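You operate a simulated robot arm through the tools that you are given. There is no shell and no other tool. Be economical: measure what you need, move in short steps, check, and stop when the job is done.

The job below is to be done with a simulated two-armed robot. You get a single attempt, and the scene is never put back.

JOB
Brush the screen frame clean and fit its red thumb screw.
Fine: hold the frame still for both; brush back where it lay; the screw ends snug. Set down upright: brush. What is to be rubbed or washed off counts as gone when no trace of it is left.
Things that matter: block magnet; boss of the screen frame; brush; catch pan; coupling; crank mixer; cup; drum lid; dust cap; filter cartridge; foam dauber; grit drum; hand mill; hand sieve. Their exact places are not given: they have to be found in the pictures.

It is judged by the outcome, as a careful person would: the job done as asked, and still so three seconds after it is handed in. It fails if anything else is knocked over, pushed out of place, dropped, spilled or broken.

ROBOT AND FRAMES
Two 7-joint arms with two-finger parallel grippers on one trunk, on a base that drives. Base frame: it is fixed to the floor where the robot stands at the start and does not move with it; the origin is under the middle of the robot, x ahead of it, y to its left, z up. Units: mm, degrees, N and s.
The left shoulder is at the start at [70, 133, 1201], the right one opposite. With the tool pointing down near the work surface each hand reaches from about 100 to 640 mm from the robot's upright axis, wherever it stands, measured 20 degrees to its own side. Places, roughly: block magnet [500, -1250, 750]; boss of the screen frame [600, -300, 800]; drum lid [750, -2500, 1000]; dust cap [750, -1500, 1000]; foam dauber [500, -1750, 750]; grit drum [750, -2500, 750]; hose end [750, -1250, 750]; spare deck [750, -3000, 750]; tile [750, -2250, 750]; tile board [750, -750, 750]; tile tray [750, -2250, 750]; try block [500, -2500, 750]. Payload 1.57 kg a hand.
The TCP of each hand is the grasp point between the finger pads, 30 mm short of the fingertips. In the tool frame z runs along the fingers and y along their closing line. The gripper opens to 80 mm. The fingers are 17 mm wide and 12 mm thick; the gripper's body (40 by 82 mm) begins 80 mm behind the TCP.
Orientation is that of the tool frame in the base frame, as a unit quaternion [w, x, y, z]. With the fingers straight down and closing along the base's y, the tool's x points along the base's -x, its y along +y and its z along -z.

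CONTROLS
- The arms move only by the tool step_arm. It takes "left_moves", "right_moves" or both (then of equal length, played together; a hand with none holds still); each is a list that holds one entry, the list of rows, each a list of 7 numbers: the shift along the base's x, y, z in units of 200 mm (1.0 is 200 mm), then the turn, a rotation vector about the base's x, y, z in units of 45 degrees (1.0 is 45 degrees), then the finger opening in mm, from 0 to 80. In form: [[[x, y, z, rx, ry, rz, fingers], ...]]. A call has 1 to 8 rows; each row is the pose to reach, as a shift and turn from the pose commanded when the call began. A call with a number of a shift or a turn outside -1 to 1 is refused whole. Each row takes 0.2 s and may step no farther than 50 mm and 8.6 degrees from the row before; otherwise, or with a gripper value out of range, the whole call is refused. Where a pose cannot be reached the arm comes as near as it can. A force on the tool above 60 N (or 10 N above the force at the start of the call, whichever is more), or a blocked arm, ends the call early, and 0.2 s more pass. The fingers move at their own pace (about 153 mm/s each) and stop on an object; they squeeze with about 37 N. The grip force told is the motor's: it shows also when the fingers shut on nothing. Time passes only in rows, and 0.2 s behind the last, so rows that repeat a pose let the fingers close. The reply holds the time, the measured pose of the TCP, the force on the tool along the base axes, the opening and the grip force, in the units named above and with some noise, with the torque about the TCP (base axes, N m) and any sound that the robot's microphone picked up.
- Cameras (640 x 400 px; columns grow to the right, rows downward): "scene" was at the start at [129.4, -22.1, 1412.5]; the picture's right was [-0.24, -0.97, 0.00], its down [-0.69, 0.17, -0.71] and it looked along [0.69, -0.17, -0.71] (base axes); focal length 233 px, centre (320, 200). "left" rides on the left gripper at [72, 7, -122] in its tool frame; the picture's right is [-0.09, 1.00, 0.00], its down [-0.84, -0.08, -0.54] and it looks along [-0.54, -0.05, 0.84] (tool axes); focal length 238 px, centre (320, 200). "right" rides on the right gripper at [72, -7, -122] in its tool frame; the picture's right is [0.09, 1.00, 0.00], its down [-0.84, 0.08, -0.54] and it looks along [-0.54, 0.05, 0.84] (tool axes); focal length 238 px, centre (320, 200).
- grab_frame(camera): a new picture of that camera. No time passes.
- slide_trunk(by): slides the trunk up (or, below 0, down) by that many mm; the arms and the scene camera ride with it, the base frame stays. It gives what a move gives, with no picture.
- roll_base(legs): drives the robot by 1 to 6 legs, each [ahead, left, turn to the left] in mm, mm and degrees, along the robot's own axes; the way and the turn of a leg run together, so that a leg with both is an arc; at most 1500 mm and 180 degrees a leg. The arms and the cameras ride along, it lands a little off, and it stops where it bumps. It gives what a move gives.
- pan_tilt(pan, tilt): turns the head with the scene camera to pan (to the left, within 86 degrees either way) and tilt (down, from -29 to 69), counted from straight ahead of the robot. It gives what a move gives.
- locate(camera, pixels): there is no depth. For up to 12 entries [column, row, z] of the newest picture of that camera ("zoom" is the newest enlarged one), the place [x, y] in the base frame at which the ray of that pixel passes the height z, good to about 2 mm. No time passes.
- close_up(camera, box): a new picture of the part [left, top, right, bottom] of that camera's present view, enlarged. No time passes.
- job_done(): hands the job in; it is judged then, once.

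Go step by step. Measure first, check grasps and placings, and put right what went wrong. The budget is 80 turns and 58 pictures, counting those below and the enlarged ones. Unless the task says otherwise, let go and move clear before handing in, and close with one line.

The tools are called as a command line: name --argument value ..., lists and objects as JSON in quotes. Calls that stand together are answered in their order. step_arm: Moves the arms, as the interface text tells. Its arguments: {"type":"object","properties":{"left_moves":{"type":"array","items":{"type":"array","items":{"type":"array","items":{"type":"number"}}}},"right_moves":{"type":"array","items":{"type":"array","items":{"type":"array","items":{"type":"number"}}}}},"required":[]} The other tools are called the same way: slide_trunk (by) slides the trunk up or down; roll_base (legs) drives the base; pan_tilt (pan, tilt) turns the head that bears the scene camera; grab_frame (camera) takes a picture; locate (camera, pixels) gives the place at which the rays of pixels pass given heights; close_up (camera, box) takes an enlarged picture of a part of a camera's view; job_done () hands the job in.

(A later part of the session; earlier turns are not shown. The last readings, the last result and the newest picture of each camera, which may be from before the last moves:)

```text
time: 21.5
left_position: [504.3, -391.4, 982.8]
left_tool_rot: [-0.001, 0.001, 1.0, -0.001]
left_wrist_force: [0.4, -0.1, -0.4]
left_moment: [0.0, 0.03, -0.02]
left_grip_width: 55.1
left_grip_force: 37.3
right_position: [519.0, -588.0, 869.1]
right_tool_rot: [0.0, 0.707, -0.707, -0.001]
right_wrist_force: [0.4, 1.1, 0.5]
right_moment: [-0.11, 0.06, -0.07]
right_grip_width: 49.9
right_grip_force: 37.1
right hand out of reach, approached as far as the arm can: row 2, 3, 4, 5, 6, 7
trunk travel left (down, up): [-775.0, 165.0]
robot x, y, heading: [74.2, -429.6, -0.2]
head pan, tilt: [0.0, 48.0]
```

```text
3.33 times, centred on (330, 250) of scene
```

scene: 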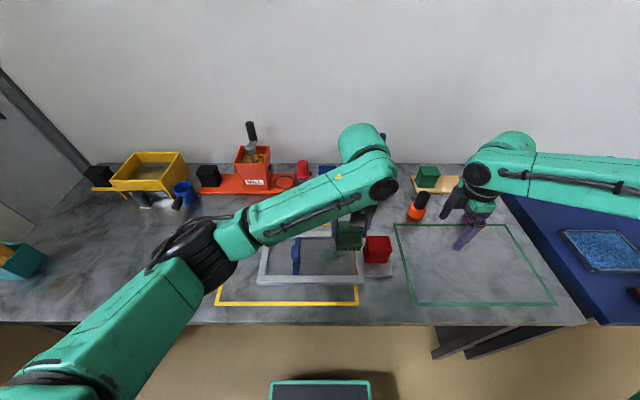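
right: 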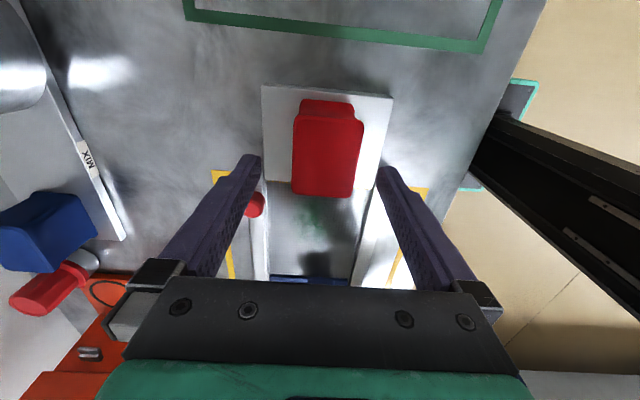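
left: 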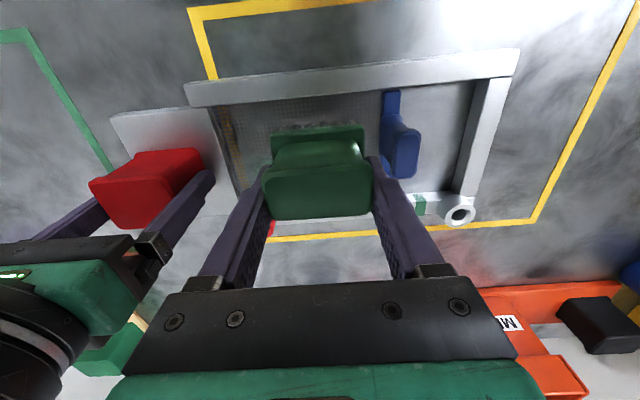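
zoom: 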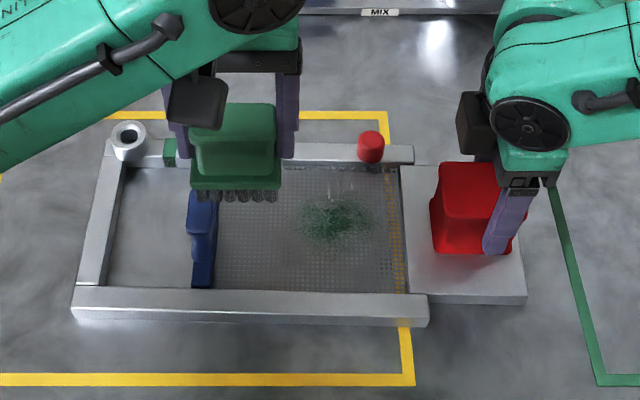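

The right hand is at its limit in this yaw (it stopped at (519,-588,869)) and closing there nudged the frame a few mm. I'll go back to the natural right-hand yaw, put the frame right, and turn the left hand with the brush instead.

step_arm --right_moves '[[[0, 0, 0, 0, 0, 0, 80], [0, 0, 0, 0, 0, 0, 80], [0, 0, 0.2, 0, 0, 0, 80], [0, 0, 0.38, 0, 0, 0, 80], [0, 0, 0.38, 0, 0, -0.17, 80], [0, 0, 0.38, 0, 0, -0.34, 80], [0, 0, 0.38, 0, 0, -0.51, 80], [0, 0, 0.38, 0, 0, -0.68, 80]]]' --left_moves '[[[0, 0, 0, 0, 0, 0, 30], [0, 0, 0, 0, 0, 0, 30], [0, 0, 0, 0, 0, -0.17, 30], [0, 0, 0, 0, 0, -0.34, 30], [0, 0, 0, 0, 0, -0.51, 30], [0, 0, 0, 0, 0, -0.68, 30], [0, 0, 0, 0, 0, -0.85, 30], [0, 0, 0, 0, 0, -1.0, 30]]]'

step_arm --right_moves '[[[0, 0, 0, 0, 0, -0.17, 80], [0, 0, 0, 0, 0, -0.34, 80], [0, 0, 0, 0, 0, -0.51, 80], [0, 0, 0, 0, 0, -0.68, 80], [0, 0, 0, 0, 0, -0.85, 80], [0, 0, 0, 0, 0, -1.0, 80]]]' --left_moves '[[[0, 0, 0, 0, 0, -0.17, 30], [0, 0, 0, 0, 0, -0.34, 30], [0, 0, 0, 0, 0, -0.51, 30], [0, 0, 0, 0, 0, -0.68, 30], [0, 0, 0, 0, 0, -0.85, 30], [0, 0, 0, 0, 0, -1.0, 30]]]'

step_arm --right_moves '[[[0, 0, 0, 0, 0, -0.17, 80], [0, 0, 0, 0, 0, -0.32, 80], [0, 0, 0, 0, 0, -0.32, 80]]]'

grab_frame --camera "right"

grab_frame --camera "scene"

```text
time: 23.3
left_position: [504.7, -392.9, 981.2]
left_tool_rot: [0.0, 0.383, 0.924, 0.0]
left_wrist_force: [0.6, 0.3, 0.1]
left_moment: [0.0, -0.02, 0.0]
left_grip_width: 55.1
left_grip_force: 37.1
right_position: [520.0, -588.0, 944.0]
right_tool_rot: [0.0, -0.495, 0.869, 0.0]
right_wrist_force: [-0.6, -0.2, -0.4]
right_moment: [0.02, 0.01, 0.03]
right_grip_width: 80.1
right_grip_force: 0.0
trunk travel left (down, up): [-775.0, 165.0]
robot x, y, heading: [74.0, -429.6, 0.0]
head pan, tilt: [0.0, 48.0]
```

```text
time: 24.7
left_position: [505.2, -392.3, 982.4]
left_tool_rot: [-0.001, 0.708, 0.706, 0.0]
left_wrist_force: [0.7, 0.9, -0.2]
left_moment: [0.02, -0.01, -0.04]
left_grip_width: 55.3
left_grip_force: 37.2
right_position: [519.6, -587.2, 944.4]
right_tool_rot: [0.0, -0.126, 0.992, 0.0]
right_wrist_force: [0.5, 0.7, -0.1]
right_moment: [0.01, 0.0, 0.03]
right_grip_width: 79.9
right_grip_force: 0.1
trunk travel left (down, up): [-775.0, 165.0]
robot x, y, heading: [76.4, -424.5, -0.1]
head pan, tilt: [0.0, 48.0]
```

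```text
time: 25.5
left_position: [504.5, -392.2, 981.8]
left_tool_rot: [-0.001, 0.707, 0.707, 0.0]
left_wrist_force: [0.0, 0.1, -0.7]
left_moment: [-0.03, 0.05, 0.01]
left_grip_width: 55.4
left_grip_force: 36.7
right_position: [519.2, -587.2, 943.6]
right_tool_rot: [0.0, 0.0, 1.0, 0.0]
right_wrist_force: [-0.2, -0.4, 0.3]
right_moment: [0.01, 0.0, -0.02]
right_grip_width: 79.7
right_grip_force: 0.1
trunk travel left (down, up): [-775.0, 165.0]
robot x, y, heading: [75.2, -426.0, 0.1]
head pan, tilt: [0.0, 48.0]
```

```text
27 pictures are left
```

right: 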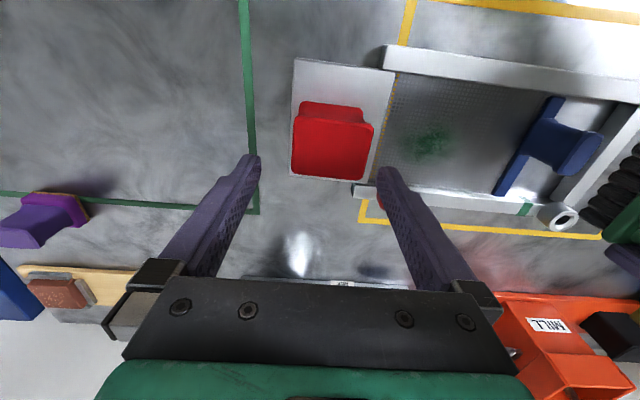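

```text
26 pictures are left
```

scene: 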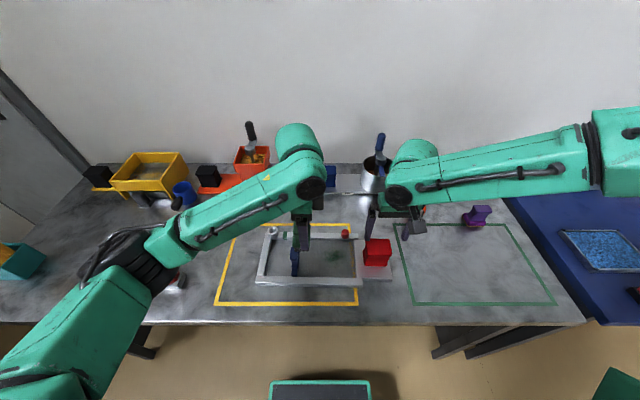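

I'll measure how far the frame has moved, using the handle corners and the boss.

locate --camera "right" --pixels '[[294, 116, 875], [374, 125, 875], [292, 174, 875], [366, 180, 875], [331, 146, 875], [564, 217, 845], [294, 60, 808], [387, 47, 820], [432, 141, 810]]'

locate --camera "scene" --pixels '[[257, 277, 820], [362, 282, 820], [393, 279, 808], [377, 246, 875], [273, 232, 845], [345, 233, 850]]'

```text
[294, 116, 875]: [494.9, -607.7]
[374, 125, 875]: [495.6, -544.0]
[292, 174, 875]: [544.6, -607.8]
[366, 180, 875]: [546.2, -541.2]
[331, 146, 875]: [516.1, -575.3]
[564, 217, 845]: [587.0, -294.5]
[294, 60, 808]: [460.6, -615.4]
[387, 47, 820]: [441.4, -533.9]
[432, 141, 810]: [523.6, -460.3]
```

```text
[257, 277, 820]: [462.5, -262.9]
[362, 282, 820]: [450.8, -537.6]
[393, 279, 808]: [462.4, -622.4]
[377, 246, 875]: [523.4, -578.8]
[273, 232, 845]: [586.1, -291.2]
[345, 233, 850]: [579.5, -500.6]
```

The handle end moved about 10 mm toward the robot and turned about 1.6°. I'll grip it at the natural yaw, then slide it back +10 mm with +1.6°.

step_arm --right_moves '[[[0.005, 0.058, -0.2, 0, 0, -0.036, 80], [0.005, 0.058, -0.438, 0, 0, -0.036, 80], [0.005, 0.058, -0.438, 0, 0, -0.036, 80], [0.005, 0.058, -0.438, 0, 0, -0.036, 60], [0.005, 0.058, -0.438, 0, 0, -0.036, 30], [0.005, 0.058, -0.438, 0, 0, -0.036, 30], [0.03, 0.058, -0.438, 0, 0, -0.018, 30], [0.055, 0.058, -0.438, 0, 0, 0, 30]]]'

grab_frame --camera "right"

close_up --camera "scene" --box '[240, 190, 420, 310]'

locate --camera "zoom" --pixels '[[76, 288, 820], [428, 285, 820], [127, 138, 845]]'

```text
time: 27.3
left_position: [505.9, -392.8, 980.8]
left_tool_rot: [0.0, 0.708, 0.707, 0.0]
left_wrist_force: [-0.6, 0.0, -1.5]
left_moment: [0.01, 0.0, -0.01]
left_grip_width: 55.0
left_grip_force: 37.1
right_position: [518.9, -586.3, 868.5]
right_tool_rot: [0.0, -0.001, 1.0, -0.001]
right_wrist_force: [-0.1, -0.4, -2.3]
right_moment: [-0.28, 0.04, 0.0]
right_grip_width: 63.6
right_grip_force: 37.0
right hand out of reach, approached as far as the arm can: row 2, 3, 4, 5, 6, 7, 8
trunk travel left (down, up): [-775.0, 165.0]
robot x, y, heading: [77.5, -422.9, -0.2]
head pan, tilt: [0.0, 48.0]
```

```text
25 pictures are left
```

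right: 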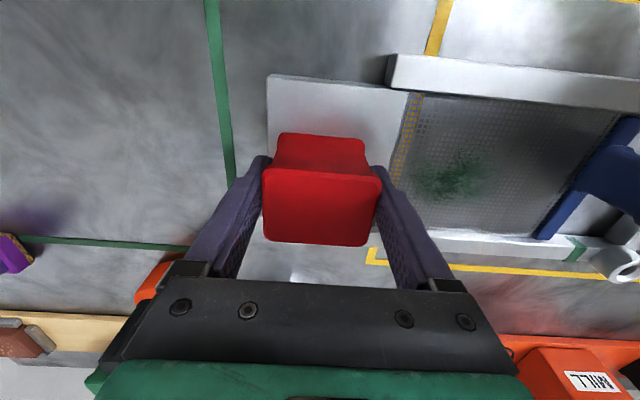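

```text
3.33 times, centred on (330, 250) of scene
```

zoom: 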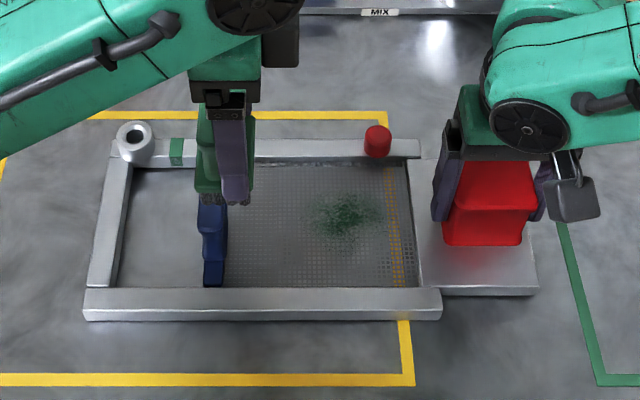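

```text
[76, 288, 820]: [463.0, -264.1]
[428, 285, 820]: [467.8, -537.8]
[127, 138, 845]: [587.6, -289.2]
```

The descent hits a reach limit at this height, which shifted the frame about 8 mm in y but undid its rotation. I'll release, raise both hands, and lower the trunk 110 mm so the arms work in a comfortable range; then I'll reseat the frame.

step_arm --left_moves '[[[0, 0, 0, 0, 0, 0, 30], [0, 0, 0, 0, 0, 0, 30], [0, 0.05, 0.2, 0, 0, 0, 30], [0, 0.1, 0.4, 0, 0, 0, 30], [0, 0.1, 0.5, 0, 0, 0, 30]]]' --right_moves '[[[0, 0, 0, 0, 0, 0, 80], [0, 0, 0, 0, 0, 0, 80], [0, 0, 0.2, 0, 0, 0, 80], [0, 0, 0.4, 0, 0, 0, 80], [0, 0, 0.6, 0, 0, 0, 80]]]'

slide_trunk --by -100

grab_frame --camera "scene"

grab_frame --camera "right"

```text
time: 28.5
left_position: [504.6, -371.9, 1082.9]
left_tool_rot: [0.0, 0.706, 0.708, 0.0]
left_wrist_force: [-0.1, 0.0, -1.2]
left_moment: [0.03, -0.02, 0.01]
left_grip_width: 55.3
left_grip_force: 37.3
right_position: [517.9, -588.1, 989.9]
right_tool_rot: [0.0, -0.001, 1.0, 0.0]
right_wrist_force: [0.0, -0.2, 0.5]
right_moment: [-0.02, -0.02, -0.04]
right_grip_width: 79.8
right_grip_force: 0.0
trunk travel left (down, up): [-775.0, 165.0]
robot x, y, heading: [75.6, -425.3, -0.0]
head pan, tilt: [0.0, 48.0]
```

```text
time: 29.8
left_position: [506.4, -372.8, 982.8]
left_tool_rot: [0.0, 0.706, 0.708, 0.0]
left_wrist_force: [0.3, 0.5, -1.5]
left_moment: [-0.03, 0.01, -0.01]
left_grip_width: 55.2
left_grip_force: 36.8
right_position: [519.6, -587.8, 888.3]
right_tool_rot: [0.001, -0.001, 1.0, 0.0]
right_wrist_force: [-0.7, -0.3, -0.1]
right_moment: [0.01, 0.03, -0.01]
right_grip_width: 79.9
right_grip_force: 0.1
trunk travel left (down, up): [-675.0, 265.0]
robot x, y, heading: [70.5, -426.2, -0.1]
head pan, tilt: [0.0, 48.0]
```

```text
23 pictures are left
```

scene: 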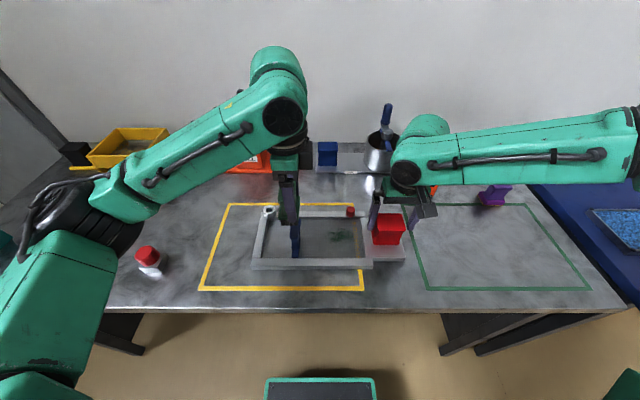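

```text
22 pictures are left
```

right: 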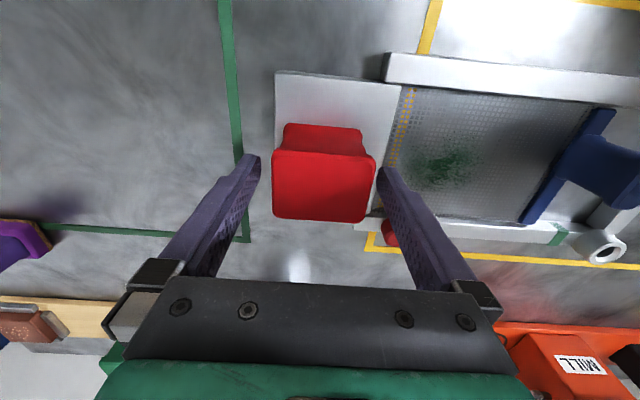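

The right hand already straddles the handle top. I'll locate the handle and the frame corners again.

locate --camera "right" --pixels '[[273, 155, 875], [375, 158, 875], [273, 216, 875], [368, 222, 875], [323, 187, 875], [606, 247, 845], [447, 167, 810]]'

locate --camera "scene" --pixels '[[252, 260, 820], [370, 261, 820], [388, 226, 875], [268, 210, 845], [351, 209, 850]]'

```text
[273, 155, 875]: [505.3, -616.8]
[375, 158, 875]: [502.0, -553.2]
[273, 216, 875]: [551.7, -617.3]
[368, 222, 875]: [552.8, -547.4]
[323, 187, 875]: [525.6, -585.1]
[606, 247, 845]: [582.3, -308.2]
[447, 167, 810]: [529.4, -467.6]
```

```text
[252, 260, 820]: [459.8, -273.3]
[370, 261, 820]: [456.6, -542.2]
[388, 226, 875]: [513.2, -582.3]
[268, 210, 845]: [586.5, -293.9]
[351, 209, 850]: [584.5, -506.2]
```

The handle centre is now about (528,-584), against (530,-577) originally, with no rotation. I'll descend centred with fingers open first to confirm reach.

step_arm --right_moves '[[[0.042, 0.017, -0.08, 0, 0, 0, 80], [0.042, 0.017, -0.17, 0, 0, 0, 80], [0.042, 0.017, -0.17, 0, 0, 0, 80]]]'

```text
time: 30.6
left_position: [506.8, -373.3, 982.5]
left_tool_rot: [0.0, 0.707, 0.707, 0.001]
left_wrist_force: [0.6, -0.5, -0.8]
left_moment: [-0.01, -0.01, 0.01]
left_grip_width: 55.2
left_grip_force: 37.4
right_position: [528.2, -584.8, 853.2]
right_tool_rot: [0.0, -0.001, 1.0, 0.0]
right_wrist_force: [-0.1, 0.2, 0.9]
right_moment: [0.02, 0.01, 0.01]
right_grip_width: 80.2
right_grip_force: 0.0
trunk travel left (down, up): [-675.0, 265.0]
robot x, y, heading: [75.2, -426.8, 0.2]
head pan, tilt: [0.0, 48.0]
```

Reach is fine now, so I'll close and slide the frame back by (+2,+7) mm.

step_arm --right_moves '[[[0, 0, 0, 0, 0, 0, 65], [0, 0, 0, 0, 0, 0, 40], [0, 0, 0, 0, 0, 0, 30], [0, 0, 0, 0, 0, 0, 30], [0.005, 0.018, 0, 0, 0, 0, 30], [0.01, 0.035, 0, 0, 0, 0, 30], [0.01, 0.035, 0, 0, 0, 0, 30]]]'

close_up --camera "scene" --box '[240, 180, 420, 292]'

locate --camera "zoom" --pixels '[[43, 283, 820], [463, 283, 820], [98, 106, 845], [395, 105, 850], [370, 196, 810], [320, 196, 810], [410, 196, 810], [360, 165, 810], [360, 225, 810]]'

```text
time: 32.2
left_position: [506.3, -373.7, 982.6]
left_tool_rot: [0.0, 0.706, 0.708, 0.0]
left_wrist_force: [0.3, 0.9, -0.1]
left_moment: [0.03, -0.01, 0.0]
left_grip_width: 55.6
left_grip_force: 37.2
right_position: [528.5, -577.8, 853.6]
right_tool_rot: [0.0, 0.0, 1.0, 0.0]
right_wrist_force: [0.1, 0.1, -0.3]
right_moment: [-0.27, 0.0, -0.02]
right_grip_width: 63.8
right_grip_force: 36.7
trunk travel left (down, up): [-675.0, 265.0]
robot x, y, heading: [70.6, -424.4, -0.1]
head pan, tilt: [0.0, 48.0]
```

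```text
3.56 times, centred on (330, 236) of scene
```

zoom: 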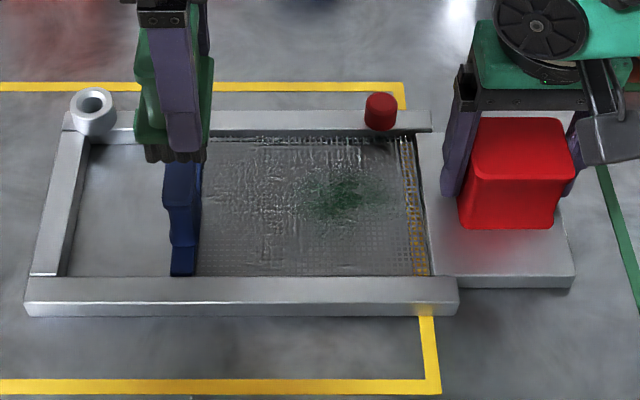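

```text
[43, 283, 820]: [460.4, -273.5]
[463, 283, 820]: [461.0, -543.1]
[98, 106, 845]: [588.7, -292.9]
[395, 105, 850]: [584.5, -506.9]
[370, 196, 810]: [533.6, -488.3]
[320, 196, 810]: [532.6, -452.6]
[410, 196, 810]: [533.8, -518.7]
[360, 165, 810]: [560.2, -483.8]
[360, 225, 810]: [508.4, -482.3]
```

The frame is back and held at (528.5,-578), and the smear core is about x 508–560, y -503 to -435. I'll carry the brush above it and lower to just above the mesh.

step_arm --left_moves '[[[0.06, -0.17, 0, 0, 0, 0, 30], [0.12, -0.35, 0, 0, 0, 0, 30], [0.12, -0.4, -0.2, 0, 0, 0, 30], [0.12, -0.4, -0.4, 0, 0, 0, 30], [0.12, -0.4, -0.55, 0, 0, 0, 30], [0.12, -0.4, -0.55, 0, 0, 0, 30]]]'

grab_frame --camera "left"

```text
time: 33.6
left_position: [528.9, -452.9, 870.9]
left_tool_rot: [0.0, 0.707, 0.707, 0.001]
left_wrist_force: [0.8, 0.3, -0.8]
left_moment: [-0.05, 0.03, -0.03]
left_grip_width: 55.3
left_grip_force: 37.0
right_position: [529.8, -577.9, 855.1]
right_tool_rot: [0.0, -0.001, 1.0, 0.0]
right_wrist_force: [-0.1, 0.4, -0.2]
right_moment: [-0.3, -0.02, 0.01]
right_grip_width: 63.6
right_grip_force: 37.4
trunk travel left (down, up): [-675.0, 265.0]
robot x, y, heading: [72.3, -425.7, -0.1]
head pan, tilt: [0.0, 48.0]
```

```text
20 pictures are left
```

left: 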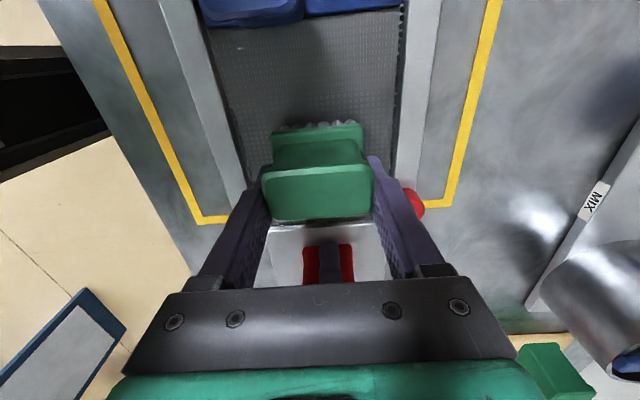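

The brush sits well inside the rails. I'll lower in 3 mm steps to feel the mesh.

step_arm --left_moves '[[[0, 0, -0.015, 0, 0, 0, 30], [0, 0, -0.03, 0, 0, 0, 30], [0, 0, -0.04, 0, 0, 0, 30], [0, 0, -0.04, 0, 0, 0, 30]]]'

```text
time: 34.6
left_position: [529.3, -453.2, 866.4]
left_tool_rot: [0.001, 0.707, 0.707, 0.0]
left_wrist_force: [-3.7, 2.0, 19.3]
left_moment: [0.16, 0.42, -0.02]
left_grip_width: 55.4
left_grip_force: 37.4
right_position: [529.0, -578.0, 853.5]
right_tool_rot: [0.0, 0.0, 1.0, 0.0]
right_wrist_force: [4.7, 0.1, -13.1]
right_moment: [-0.56, -0.39, -0.77]
right_grip_width: 63.7
right_grip_force: 37.0
trunk travel left (down, up): [-675.0, 265.0]
robot x, y, heading: [77.1, -425.5, 0.3]
head pan, tilt: [0.0, 48.0]
```

Contact is at z≈867 with 19 N. I'll ease off slightly and sweep across the smear in y along three x lines.

step_arm --left_moves '[[[0, -0.09, 0.012, 0, 0, 0, 30], [0, -0.18, 0.012, 0, 0, 0, 30], [0.035, -0.18, 0.012, 0, 0, 0, 30], [0.035, -0.03, 0.012, 0, 0, 0, 30], [0.035, 0.12, 0.012, 0, 0, 0, 30], [-0.03, 0.12, 0.012, 0, 0, 0, 30], [-0.03, -0.03, 0.012, 0, 0, 0, 30], [-0.03, -0.18, 0.012, 0, 0, 0, 30]]]'

```text
time: 36.4
left_position: [529.5, -481.4, 867.5]
left_tool_rot: [-0.001, 0.7, 0.714, 0.0]
left_wrist_force: [1.0, 0.3, -0.7]
left_moment: [0.03, -0.02, -0.02]
left_grip_width: 55.2
left_grip_force: 37.3
right_position: [534.1, -586.8, 854.1]
right_tool_rot: [0.001, 0.013, 1.0, 0.0]
right_wrist_force: [0.7, -0.5, 2.0]
right_moment: [-0.18, 0.3, 0.02]
right_grip_width: 63.9
right_grip_force: 37.3
trunk travel left (down, up): [-675.0, 265.0]
robot x, y, heading: [72.4, -424.4, -0.0]
head pan, tilt: [0.0, 48.0]
```

The two wrists touched: the left stalled at y -481 and pushed the right to -587. I'll back the left hand off, up and to the left, then look at the smear.

step_arm --left_moves '[[[0, 0.1, 0.0, 0, 0, 0, 30], [0, 0.2, 0.0, 0, 0, 0, 30], [0, 0.3, 0.15, 0, 0, 0, 30], [0, 0.5, 0.35, 0, 0, 0, 30], [0, 0.7, 0.55, 0, 0, 0, 30], [0, 0.7, 0.55, 0, 0, 0, 30]]]'

close_up --camera "scene" --box '[240, 180, 420, 292]'

```text
refused: row 4 steps farther than a row can; nothing moved
```

```text
3.56 times, centred on (330, 236) of scene
```

zoom: 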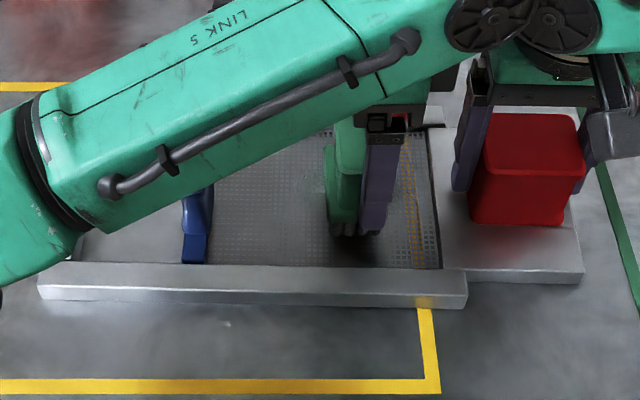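

The wrist joint caps do touch, but the smear to the left of the brush looks gone. I'll retreat with smaller rows.

step_arm --left_moves '[[[0, 0.1, 0.0, 0, 0, 0, 30], [0, 0.2, 0.0, 0, 0, 0, 30], [0, 0.3, 0.12, 0, 0, 0, 30], [0, 0.4, 0.32, 0, 0, 0, 30], [0, 0.55, 0.5, 0, 0, 0, 30], [0, 0.75, 0.55, 0, 0, 0, 30], [0, 0.75, 0.55, 0, 0, 0, 30]]]'

close_up --camera "scene" --box '[240, 180, 420, 292]'

```text
time: 38.0
left_position: [524.5, -341.0, 978.4]
left_tool_rot: [-0.001, 0.707, 0.707, -0.001]
left_wrist_force: [0.5, 0.3, -0.8]
left_moment: [0.02, 0.04, 0.02]
left_grip_width: 55.4
left_grip_force: 36.7
right_position: [529.2, -579.5, 855.7]
right_tool_rot: [-0.001, -0.001, 1.0, 0.0]
right_wrist_force: [-0.6, -0.3, 0.7]
right_moment: [-0.27, 0.0, 0.0]
right_grip_width: 63.5
right_grip_force: 36.9
trunk travel left (down, up): [-675.0, 265.0]
robot x, y, heading: [72.1, -421.3, 0.1]
head pan, tilt: [0.0, 48.0]
```

```text
3.56 times, centred on (330, 236) of scene
```

zoom: 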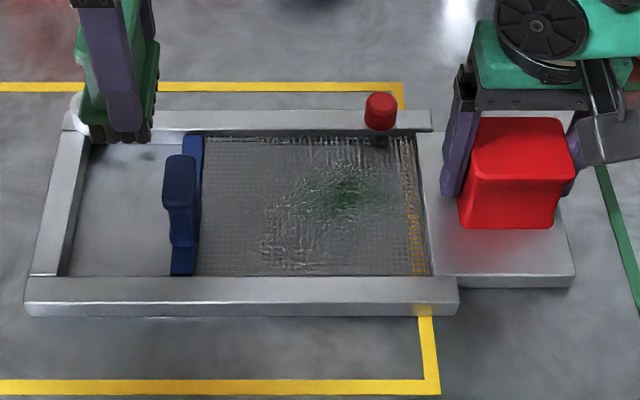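

The smear is lighter but still there at zoom (345,192), and the frame is back in place. I'll regrip the handle with the right hand closing along x and leaning to the right, so the wrists stay clear of each other.

step_arm --right_moves '[[[0, 0, 0, 0, 0, 0, 80], [0, 0, 0, 0, 0, 0, 80], [0, 0, 0.2, 0, 0, 0, 80], [0, 0, 0.4, 0, 0, 0, 80], [0, 0, 0.4, 0, 0, 0.17, 80], [0, 0, 0.4, 0, 0, 0.34, 80], [0, 0, 0.4, 0, 0, 0.51, 80], [0, 0, 0.4, 0, 0, 0.68, 80]]]'

step_arm --right_moves '[[[0, 0, 0, 0, 0, 0.17, 80], [0, 0, 0, 0, 0, 0.34, 80], [0, 0, 0, 0, 0, 0.51, 80], [0, 0, 0, 0, 0, 0.68, 80], [0, 0, 0, 0, 0, 0.85, 80], [0, 0, 0, 0, 0, 1.0, 80]]]'

step_arm --right_moves '[[[0, -0.05, 0, 0, 0, 0.17, 80], [0, -0.05, 0, 0, 0, 0.32, 80], [0, -0.05, 0, 0, 0, 0.32, 80]]]'

step_arm --right_moves '[[[0, 0, 0, 0.17, 0, 0, 80], [0, 0, 0, 0.34, 0, 0, 80], [0, 0, 0, 0.51, 0, 0, 80], [0, 0, 0, 0.6, 0, 0, 80], [0, 0, 0, 0.6, 0, 0, 80]]]'

grab_frame --camera "right"

```text
time: 39.8
left_position: [523.6, -339.1, 979.8]
left_tool_rot: [0.0, 0.707, 0.707, 0.0]
left_wrist_force: [0.5, 1.2, -1.2]
left_moment: [0.01, -0.05, 0.0]
left_grip_width: 55.4
left_grip_force: 37.1
right_position: [530.1, -577.6, 934.9]
right_tool_rot: [0.0, -0.265, 0.964, 0.0]
right_wrist_force: [0.0, -0.6, 0.3]
right_moment: [-0.02, 0.0, -0.03]
right_grip_width: 80.0
right_grip_force: 0.1
trunk travel left (down, up): [-675.0, 265.0]
robot x, y, heading: [75.6, -427.9, 0.2]
head pan, tilt: [0.0, 48.0]
```

```text
time: 41.2
left_position: [525.1, -338.8, 978.7]
left_tool_rot: [0.0, 0.707, 0.707, 0.0]
left_wrist_force: [-0.3, 0.1, -0.4]
left_moment: [0.02, -0.02, 0.02]
left_grip_width: 55.3
left_grip_force: 37.3
right_position: [530.6, -577.8, 935.0]
right_tool_rot: [-0.001, -0.614, 0.789, 0.0]
right_wrist_force: [0.3, -0.3, 0.1]
right_moment: [-0.05, -0.02, 0.02]
right_grip_width: 80.1
right_grip_force: 0.0
trunk travel left (down, up): [-675.0, 265.0]
robot x, y, heading: [73.2, -425.7, 0.1]
head pan, tilt: [0.0, 48.0]
```

```text
time: 42.0
left_position: [523.4, -340.2, 977.6]
left_tool_rot: [0.0, 0.707, 0.707, -0.001]
left_wrist_force: [-0.7, 0.1, -0.2]
left_moment: [-0.01, -0.01, 0.0]
left_grip_width: 55.2
left_grip_force: 36.8
right_position: [530.2, -587.2, 935.0]
right_tool_rot: [0.0, 0.709, -0.705, 0.0]
right_wrist_force: [0.8, 0.3, -1.2]
right_moment: [0.03, 0.0, 0.0]
right_grip_width: 80.0
right_grip_force: 0.0
trunk travel left (down, up): [-675.0, 265.0]
robot x, y, heading: [75.4, -426.5, -0.2]
head pan, tilt: [0.0, 48.0]
```

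```text
time: 43.2
left_position: [523.9, -339.0, 978.2]
left_tool_rot: [0.0, 0.707, 0.707, 0.0]
left_wrist_force: [-1.2, -0.1, -1.1]
left_moment: [-0.01, 0.01, -0.01]
left_grip_width: 55.0
left_grip_force: 37.3
right_position: [528.7, -587.9, 935.9]
right_tool_rot: [-0.166, 0.688, -0.687, -0.165]
right_wrist_force: [-0.7, -0.3, 0.0]
right_moment: [-0.02, 0.0, -0.01]
right_grip_width: 80.2
right_grip_force: 0.1
trunk travel left (down, up): [-675.0, 265.0]
robot x, y, heading: [74.8, -424.3, 0.5]
head pan, tilt: [0.0, 48.0]
```

```text
17 pictures are left
```

right: 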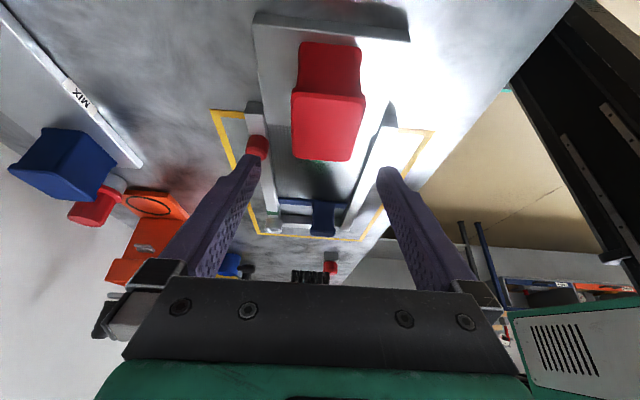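

The tilted approach is reachable. I'll check the handle's x from this view before descending.

locate --camera "right" --pixels '[[292, 92, 875], [367, 95, 875], [292, 157, 875], [352, 161, 875], [327, 127, 875]]'

step_arm --right_moves '[[[0, 0.0, -0.15, 0, 0, 0, 80], [0, 0, -0.3, 0, 0, 0, 80], [0, 0, -0.4, 0, 0, 0, 80], [0, 0, -0.4, 0, 0, 0, 80]]]'

```text
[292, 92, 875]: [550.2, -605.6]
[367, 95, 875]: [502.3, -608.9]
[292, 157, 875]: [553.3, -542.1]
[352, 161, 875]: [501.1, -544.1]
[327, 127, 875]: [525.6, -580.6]
```

```text
time: 44.2
left_position: [524.4, -339.9, 978.1]
left_tool_rot: [0.0, 0.707, 0.707, 0.0]
left_wrist_force: [0.3, 0.1, -0.3]
left_moment: [-0.02, 0.01, 0.0]
left_grip_width: 55.3
left_grip_force: 36.9
right_position: [528.9, -587.0, 854.9]
right_tool_rot: [-0.166, 0.688, -0.687, -0.165]
right_wrist_force: [-0.2, -0.7, 0.3]
right_moment: [-0.04, -0.03, 0.0]
right_grip_width: 80.0
right_grip_force: 0.1
trunk travel left (down, up): [-675.0, 265.0]
robot x, y, heading: [75.1, -425.8, 0.2]
head pan, tilt: [0.0, 48.0]
```

The handle x centre is about 527, so I'll close with a -1.5 mm shift and bring the brush back over the mesh.

step_arm --right_moves '[[[-0.007, 0, 0, 0, 0, 0, 80], [-0.007, 0, 0, 0, 0, 0, 60], [-0.007, 0, 0, 0, 0, 0, 40], [-0.007, 0, 0, 0, 0, 0, 30], [-0.007, 0, 0, 0, 0, 0, 30], [-0.007, 0, 0, 0, 0, 0, 30], [-0.007, 0, 0, 0, 0, 0, 30]]]' --left_moves '[[[0, 0, 0, 0, 0, 0, 30], [0.01, -0.2, 0, 0, 0, 0, 30], [0.02, -0.4, 0, 0, 0, 0, 30], [0.025, -0.57, 0, 0, 0, 0, 30], [0.025, -0.57, -0.2, 0, 0, 0, 30], [0.025, -0.57, -0.4, 0, 0, 0, 30], [0.025, -0.57, -0.52, 0, 0, 0, 30]]]'

close_up --camera "scene" --box '[240, 150, 420, 292]'

```text
time: 45.8
left_position: [530.7, -453.5, 872.3]
left_tool_rot: [0.001, 0.708, 0.707, -0.001]
left_wrist_force: [-0.2, 0.3, -0.5]
left_moment: [0.01, 0.01, 0.01]
left_grip_width: 55.3
left_grip_force: 37.1
right_position: [527.8, -587.6, 855.5]
right_tool_rot: [0.166, -0.688, 0.688, 0.164]
right_wrist_force: [0.5, -0.1, 2.2]
right_moment: [-0.22, 0.15, -0.03]
right_grip_width: 49.9
right_grip_force: 37.5
trunk travel left (down, up): [-675.0, 265.0]
robot x, y, heading: [73.0, -425.4, 0.0]
head pan, tilt: [0.0, 48.0]
```

```text
2.82 times, centred on (330, 221) of scene
```

zoom: 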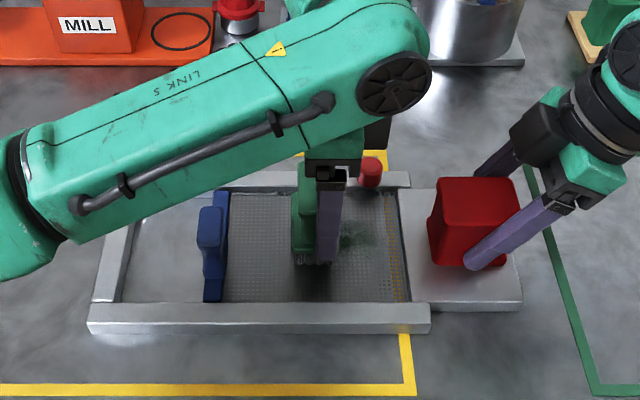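

The wrists are well apart now. I'll press lightly and sweep over the whole smear.

step_arm --left_moves '[[[0, 0, -0.036, 0, 0, 0, 30], [0, -0.1, -0.036, 0, 0, 0, 30], [0, -0.195, -0.036, 0, 0, 0, 30], [0.03, -0.195, -0.036, 0, 0, 0, 30], [0.03, -0.08, -0.036, 0, 0, 0, 30], [0.03, 0.03, -0.036, 0, 0, 0, 30], [0.03, 0.14, -0.036, 0, 0, 0, 30], [-0.03, 0.14, -0.036, 0, 0, 0, 30]]]'

step_arm --left_moves '[[[0, -0.1, -0.005, 0, 0, 0, 30], [0, -0.2, -0.005, 0, 0, 0, 30], [0, -0.335, -0.005, 0, 0, 0, 30], [0.03, -0.335, -0.005, 0, 0, 0, 30], [0.03, -0.2, -0.005, 0, 0, 0, 30], [0.03, -0.06, -0.005, 0, 0, 0, 30], [0.05, -0.2, -0.005, 0, 0, 0, 30], [0.05, -0.335, -0.005, 0, 0, 0, 30]]]'

step_arm --left_moves '[[[0, 0.1, 0.02, 0, 0, 0, 30], [0, 0.2, 0.1, 0, 0, 0, 30], [0, 0.35, 0.25, 0, 0, 0, 30], [0, 0.5, 0.42, 0, 0, 0, 30], [0, 0.7, 0.5, 0, 0, 0, 30], [0, 0.8, 0.5, 0, 0, 0, 30]]]'

close_up --camera "scene" --box '[240, 180, 420, 292]'

```text
time: 47.6
left_position: [523.1, -424.3, 865.4]
left_tool_rot: [0.0, 0.707, 0.708, 0.0]
left_wrist_force: [0.2, -2.2, -0.6]
left_moment: [-0.15, -0.02, 0.04]
left_grip_width: 55.0
left_grip_force: 37.0
right_position: [527.1, -589.4, 855.6]
right_tool_rot: [-0.165, 0.688, -0.687, -0.165]
right_wrist_force: [-1.0, 2.4, 1.6]
right_moment: [0.05, -0.07, 0.02]
right_grip_width: 49.7
right_grip_force: 37.7
trunk travel left (down, up): [-675.0, 265.0]
robot x, y, heading: [74.4, -427.0, -0.0]
head pan, tilt: [0.0, 48.0]
```

```text
time: 49.4
left_position: [531.9, -491.1, 866.1]
left_tool_rot: [0.0, 0.706, 0.708, 0.001]
left_wrist_force: [-0.4, 1.2, 0.9]
left_moment: [0.07, 0.04, 0.0]
left_grip_width: 55.0
left_grip_force: 37.2
right_position: [527.1, -589.4, 856.5]
right_tool_rot: [0.166, -0.687, 0.687, 0.165]
right_wrist_force: [0.7, -3.0, 2.0]
right_moment: [0.29, 0.42, 0.16]
right_grip_width: 49.5
right_grip_force: 36.2
trunk travel left (down, up): [-675.0, 265.0]
robot x, y, heading: [76.9, -426.5, 0.1]
head pan, tilt: [0.0, 48.0]
```

```text
time: 50.8
left_position: [533.3, -330.7, 965.6]
left_tool_rot: [0.0, 0.707, 0.707, 0.0]
left_wrist_force: [-0.6, 0.3, -0.9]
left_moment: [-0.01, -0.01, -0.03]
left_grip_width: 55.5
left_grip_force: 36.8
right_position: [527.5, -587.7, 856.0]
right_tool_rot: [-0.166, 0.688, -0.687, -0.164]
right_wrist_force: [-0.7, 1.5, 1.2]
right_moment: [0.2, 0.01, -0.01]
right_grip_width: 49.7
right_grip_force: 37.7
trunk travel left (down, up): [-675.0, 265.0]
robot x, y, heading: [74.0, -424.2, -0.2]
head pan, tilt: [0.0, 48.0]
```

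```text
3.56 times, centred on (330, 236) of scene
```

zoom: 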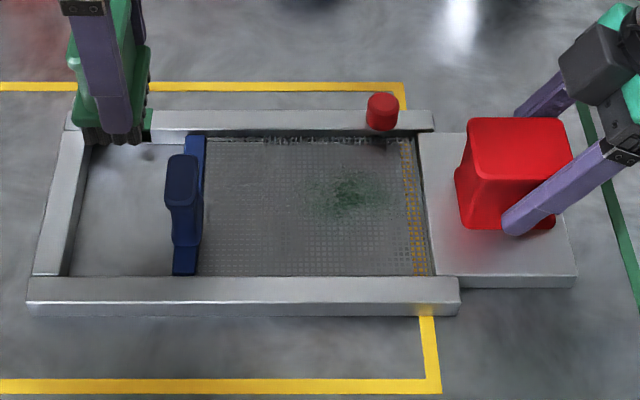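

The smear is fading, but the pressure was near zero (Fz≈0). I'll go back with a lower commanded height, around 861, and check the force.

step_arm --left_moves '[[[0, -0.2, 0, 0, 0, 0, 30], [-0.01, -0.4, 0, 0, 0, 0, 30], [-0.01, -0.6, -0.1, 0, 0, 0, 30], [-0.01, -0.7, -0.3, 0, 0, 0, 30], [-0.01, -0.7, -0.47, 0, 0, 0, 30], [-0.01, -0.7, -0.5, 0, 0, 0, 30], [-0.01, -0.7, -0.515, 0, 0, 0, 30], [-0.01, -0.7, -0.525, 0, 0, 0, 30]]]'

```text
time: 52.6
left_position: [531.1, -473.2, 861.3]
left_tool_rot: [0.002, 0.707, 0.707, 0.0]
left_wrist_force: [-4.5, 0.8, 29.9]
left_moment: [0.04, 0.41, 0.0]
left_grip_width: 55.5
left_grip_force: 36.9
right_position: [525.1, -588.8, 856.8]
right_tool_rot: [-0.165, 0.688, -0.687, -0.166]
right_wrist_force: [6.2, 0.2, -11.5]
right_moment: [-0.27, -0.15, -1.27]
right_grip_width: 49.7
right_grip_force: 36.7
trunk travel left (down, up): [-675.0, 265.0]
robot x, y, heading: [73.8, -424.1, -0.1]
head pan, tilt: [0.0, 48.0]
```

Contact force is now 30 N. I'll ease 1.5 mm and scrub with y strokes at several x.

step_arm --left_moves '[[[0, -0.1, 0.008, 0, 0, 0, 30], [0, 0.03, 0.008, 0, 0, 0, 30], [0, 0.17, 0.008, 0, 0, 0, 30], [0.03, 0.17, 0.008, 0, 0, 0, 30], [0.03, 0.03, 0.008, 0, 0, 0, 30], [0.03, -0.1, 0.008, 0, 0, 0, 30], [0.0, -0.1, 0.008, 0, 0, 0, 30], [0, 0, 0.008, 0, 0, 0, 30]]]'

step_arm --left_moves '[[[-0.03, 0, 0, 0, 0, 0, 30], [-0.03, -0.1, 0, 0, 0, 0, 30], [-0.03, 0.03, 0, 0, 0, 0, 30], [-0.03, 0.17, 0, 0, 0, 0, 30], [0, 0.1, 0, 0, 0, 0, 30], [0, 0, 0, 0, 0, 0, 30], [0, -0.1, 0, 0, 0, 0, 30], [0, 0.03, 0, 0, 0, 0, 30]]]'

step_arm --left_moves '[[[0, 0, 0.1, 0, 0, 0, 30], [0, 0.2, 0.22, 0, 0, 0, 30], [0, 0.35, 0.4, 0, 0, 0, 30], [0, 0.5, 0.55, 0, 0, 0, 30], [0, 0.65, 0.55, 0, 0, 0, 30]]]'

close_up --camera "scene" --box '[240, 180, 420, 292]'

```text
time: 54.4
left_position: [529.5, -470.1, 862.0]
left_tool_rot: [0.0, 0.707, 0.707, 0.0]
left_wrist_force: [-0.5, 0.8, -0.3]
left_moment: [-0.02, 0.02, -0.02]
left_grip_width: 55.4
left_grip_force: 36.9
right_position: [527.8, -588.0, 855.6]
right_tool_rot: [-0.166, 0.688, -0.687, -0.165]
right_wrist_force: [0.0, -0.3, 0.5]
right_moment: [0.53, -0.18, -0.02]
right_grip_width: 49.7
right_grip_force: 37.5
trunk travel left (down, up): [-675.0, 265.0]
robot x, y, heading: [74.4, -425.9, 0.0]
head pan, tilt: [0.0, 48.0]
```

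```text
time: 56.2
left_position: [531.5, -464.4, 861.6]
left_tool_rot: [0.001, 0.707, 0.708, 0.0]
left_wrist_force: [-0.2, -0.5, -0.9]
left_moment: [-0.03, 0.01, 0.03]
left_grip_width: 55.2
left_grip_force: 36.9
right_position: [528.3, -587.1, 855.2]
right_tool_rot: [0.166, -0.687, 0.688, 0.165]
right_wrist_force: [1.2, 2.0, 0.5]
right_moment: [-0.26, 0.03, -0.09]
right_grip_width: 50.0
right_grip_force: 37.2
trunk travel left (down, up): [-675.0, 265.0]
robot x, y, heading: [75.7, -424.5, 0.1]
head pan, tilt: [0.0, 48.0]
```

```text
time: 57.4
left_position: [532.1, -334.5, 973.5]
left_tool_rot: [0.0, 0.707, 0.707, 0.0]
left_wrist_force: [-0.3, 0.5, -1.0]
left_moment: [-0.05, 0.01, 0.02]
left_grip_width: 55.2
left_grip_force: 36.8
right_position: [528.3, -587.9, 857.1]
right_tool_rot: [-0.166, 0.688, -0.687, -0.165]
right_wrist_force: [-1.0, 2.2, 1.8]
right_moment: [-0.08, -0.21, 0.06]
right_grip_width: 49.8
right_grip_force: 37.4
trunk travel left (down, up): [-675.0, 265.0]
robot x, y, heading: [72.2, -426.5, 0.0]
head pan, tilt: [0.0, 48.0]
```

```text
3.56 times, centred on (330, 236) of scene
```

zoom: 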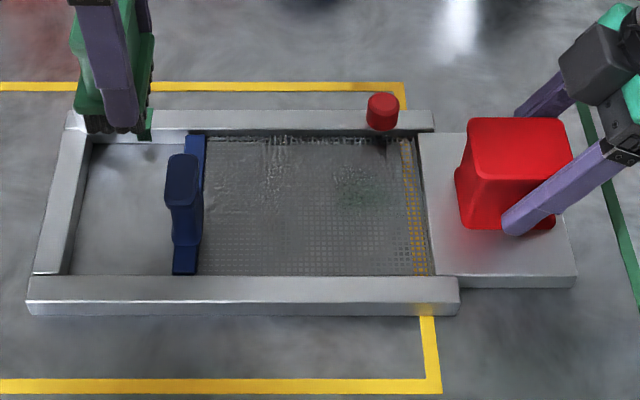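

Only a faint trace is left near zoom (355,190). The brush has slipped up a little in the grip, so I'll go 3 mm lower and scrub again around (537,-477).

step_arm --left_moves '[[[0, -0.2, 0, 0, 0, 0, 30], [0, -0.4, 0, 0, 0, 0, 30], [0, -0.6, -0.1, 0, 0, 0, 30], [0, -0.68, -0.3, 0, 0, 0, 30], [0, -0.68, -0.5, 0, 0, 0, 30], [0, -0.68, -0.57, 0, 0, 0, 30], [0, -0.78, -0.572, 0, 0, 0, 30], [0, -0.6, -0.572, 0, 0, 0, 30]]]'

step_arm --left_moves '[[[0.035, 0.0, -0.003, 0, 0, 0, 30], [0.035, -0.1, -0.003, 0, 0, 0, 30], [0.035, -0.18, -0.003, 0, 0, 0, 30], [0.015, -0.18, -0.003, 0, 0, 0, 30], [0.015, 0, -0.003, 0, 0, 0, 30], [-0.03, 0, -0.003, 0, 0, 0, 30], [-0.03, -0.18, -0.003, 0, 0, 0, 30], [-0.03, -0.02, -0.003, 0, 0, 0, 30]]]'

step_arm --left_moves '[[[0.035, 0.0, -0.003, 0, 0, 0, 30], [0.035, -0.1, -0.003, 0, 0, 0, 30], [0.035, -0.16, -0.003, 0, 0, 0, 30], [0.055, -0.16, -0.003, 0, 0, 0, 30], [0.055, 0, -0.003, 0, 0, 0, 30], [0.01, 0, -0.003, 0, 0, 0, 30], [0.01, -0.16, -0.003, 0, 0, 0, 30], [0.01, 0.1, -0.003, 0, 0, 0, 30]]]'

step_arm --left_moves '[[[0, 0, 0.1, 0, 0, 0, 30], [0, 0.2, 0.22, 0, 0, 0, 30], [0, 0.35, 0.4, 0, 0, 0, 30], [0, 0.5, 0.55, 0, 0, 0, 30], [0, 0.65, 0.55, 0, 0, 0, 30]]]'

close_up --camera "scene" --box '[240, 180, 420, 292]'

```text
time: 59.2
left_position: [529.8, -455.0, 861.2]
left_tool_rot: [0.004, 0.707, 0.707, 0.0]
left_wrist_force: [1.1, -6.7, 19.4]
left_moment: [-0.38, 0.34, 0.15]
left_grip_width: 55.4
left_grip_force: 36.9
right_position: [526.0, -587.5, 857.0]
right_tool_rot: [-0.164, 0.688, -0.687, -0.165]
right_wrist_force: [-1.3, 8.8, -6.9]
right_moment: [-0.47, -0.78, -0.66]
right_grip_width: 49.6
right_grip_force: 37.0
trunk travel left (down, up): [-675.0, 265.0]
robot x, y, heading: [74.8, -429.3, -0.1]
head pan, tilt: [0.0, 48.0]
```

```text
time: 61.0
left_position: [524.2, -462.8, 859.5]
left_tool_rot: [0.005, 0.709, 0.705, 0.0]
left_wrist_force: [-0.2, -16.6, 41.2]
left_moment: [-0.41, 0.59, 0.19]
left_grip_width: 55.2
left_grip_force: 37.1
right_position: [525.2, -587.9, 856.9]
right_tool_rot: [-0.166, 0.688, -0.687, -0.165]
right_wrist_force: [-2.4, 12.3, -21.0]
right_moment: [0.4, 0.85, 0.7]
right_grip_width: 49.7
right_grip_force: 36.9
trunk travel left (down, up): [-675.0, 265.0]
robot x, y, heading: [74.7, -425.4, 0.2]
head pan, tilt: [0.0, 48.0]
```

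```text
refused: row 8 steps farther than a row can; nothing moved
```

```text
time: 62.2
left_position: [524.1, -328.6, 967.6]
left_tool_rot: [0.0, 0.707, 0.707, 0.0]
left_wrist_force: [-1.1, 1.2, -1.0]
left_moment: [-0.03, -0.01, 0.0]
left_grip_width: 55.3
left_grip_force: 37.3
right_position: [528.2, -587.6, 856.0]
right_tool_rot: [-0.165, 0.688, -0.687, -0.165]
right_wrist_force: [2.9, 1.5, 6.1]
right_moment: [0.46, 0.55, -0.38]
right_grip_width: 49.8
right_grip_force: 37.1
trunk travel left (down, up): [-675.0, 265.0]
robot x, y, heading: [75.4, -428.3, 0.1]
head pan, tilt: [0.0, 48.0]
```

```text
3.56 times, centred on (330, 236) of scene
```

zoom: 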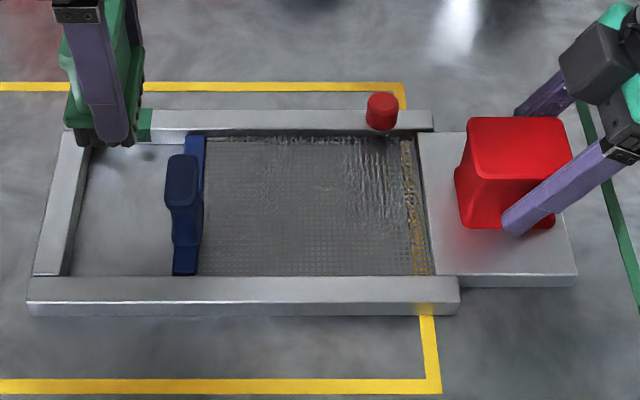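

The mesh looks clean now. One tight zoom to be sure that no trace remains.

close_up --camera "scene" --box '[296, 214, 368, 260]'

```text
8.70 times, centred on (332, 237) of scene
```

zoom: 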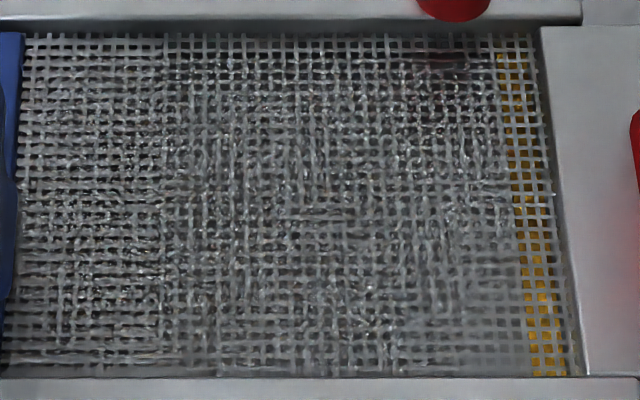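

No green is left. Now I'll release the handle and raise the right hand, turn the left hand back to its original yaw, and drive 170 mm left to return the brush.

step_arm --right_moves '[[[0, 0, 0, 0, 0, 0, 80], [0, 0, 0, 0, 0, 0, 80], [0, 0, 0.1, 0, 0, 0, 80], [0, 0, 0.3, 0, 0, 0, 80], [0, 0, 0.5, 0, 0, 0, 80], [0, 0, 0.5, 0, 0, 0, 80]]]' --left_moves '[[[0, 0, 0, 0, 0, 0.17, 30], [0, 0, 0, 0, 0, 0.34, 30], [0, 0, 0, 0, 0, 0.51, 30], [0, 0, 0, 0, 0, 0.68, 30], [0, 0, 0, 0, 0, 0.85, 30], [0, 0, 0, 0, 0, 1.0, 30]]]'

step_arm --left_moves '[[[0, 0, 0, 0, 0, 0.17, 30], [0, 0, 0, 0, 0, 0.34, 30], [0, 0, 0, 0, 0, 0.51, 30], [0, 0, 0, 0, 0, 0.68, 30], [0, 0, 0, 0, 0, 0.85, 30], [0, 0, 0, 0, 0, 1.0, 30]]]'

roll_base --legs '[[0, 170, 0]]'

```text
time: 63.6
left_position: [525.5, -330.7, 966.8]
left_tool_rot: [0.0, 0.381, 0.924, 0.0]
left_wrist_force: [0.5, 0.7, 0.0]
left_moment: [0.01, -0.01, -0.04]
left_grip_width: 55.5
left_grip_force: 37.1
right_position: [529.5, -590.0, 955.2]
right_tool_rot: [-0.164, 0.689, -0.687, -0.165]
right_wrist_force: [-0.3, -0.1, -0.3]
right_moment: [0.02, 0.02, -0.01]
right_grip_width: 79.8
right_grip_force: 0.1
trunk travel left (down, up): [-675.0, 265.0]
robot x, y, heading: [73.0, -429.9, -0.0]
head pan, tilt: [0.0, 48.0]
```

```text
time: 65.0
left_position: [524.1, -329.8, 966.6]
left_tool_rot: [0.0, -0.002, 1.0, -0.001]
left_wrist_force: [-0.8, 0.9, 0.3]
left_moment: [0.03, -0.01, -0.01]
left_grip_width: 55.4
left_grip_force: 36.6
right_position: [529.9, -588.7, 955.7]
right_tool_rot: [-0.166, 0.688, -0.687, -0.164]
right_wrist_force: [-0.4, -0.1, 0.3]
right_moment: [0.0, -0.02, 0.01]
right_grip_width: 80.0
right_grip_force: 0.1
trunk travel left (down, up): [-675.0, 265.0]
robot x, y, heading: [72.0, -426.9, -0.1]
head pan, tilt: [0.0, 48.0]
```

```text
time: 66.5
left_position: [524.4, -159.6, 966.8]
left_tool_rot: [0.0, 0.001, 1.0, 0.0]
left_wrist_force: [-0.7, -0.3, -1.4]
left_moment: [0.0, 0.0, 0.05]
left_grip_width: 55.5
left_grip_force: 36.6
right_position: [529.4, -418.3, 954.9]
right_tool_rot: [-0.167, 0.688, -0.686, -0.166]
right_wrist_force: [-0.2, -0.5, 0.1]
right_moment: [0.01, -0.01, 0.0]
right_grip_width: 80.2
right_grip_force: 0.0
trunk travel left (down, up): [-675.0, 265.0]
robot x, y, heading: [73.9, -256.7, 0.0]
head pan, tilt: [0.0, 48.0]
```

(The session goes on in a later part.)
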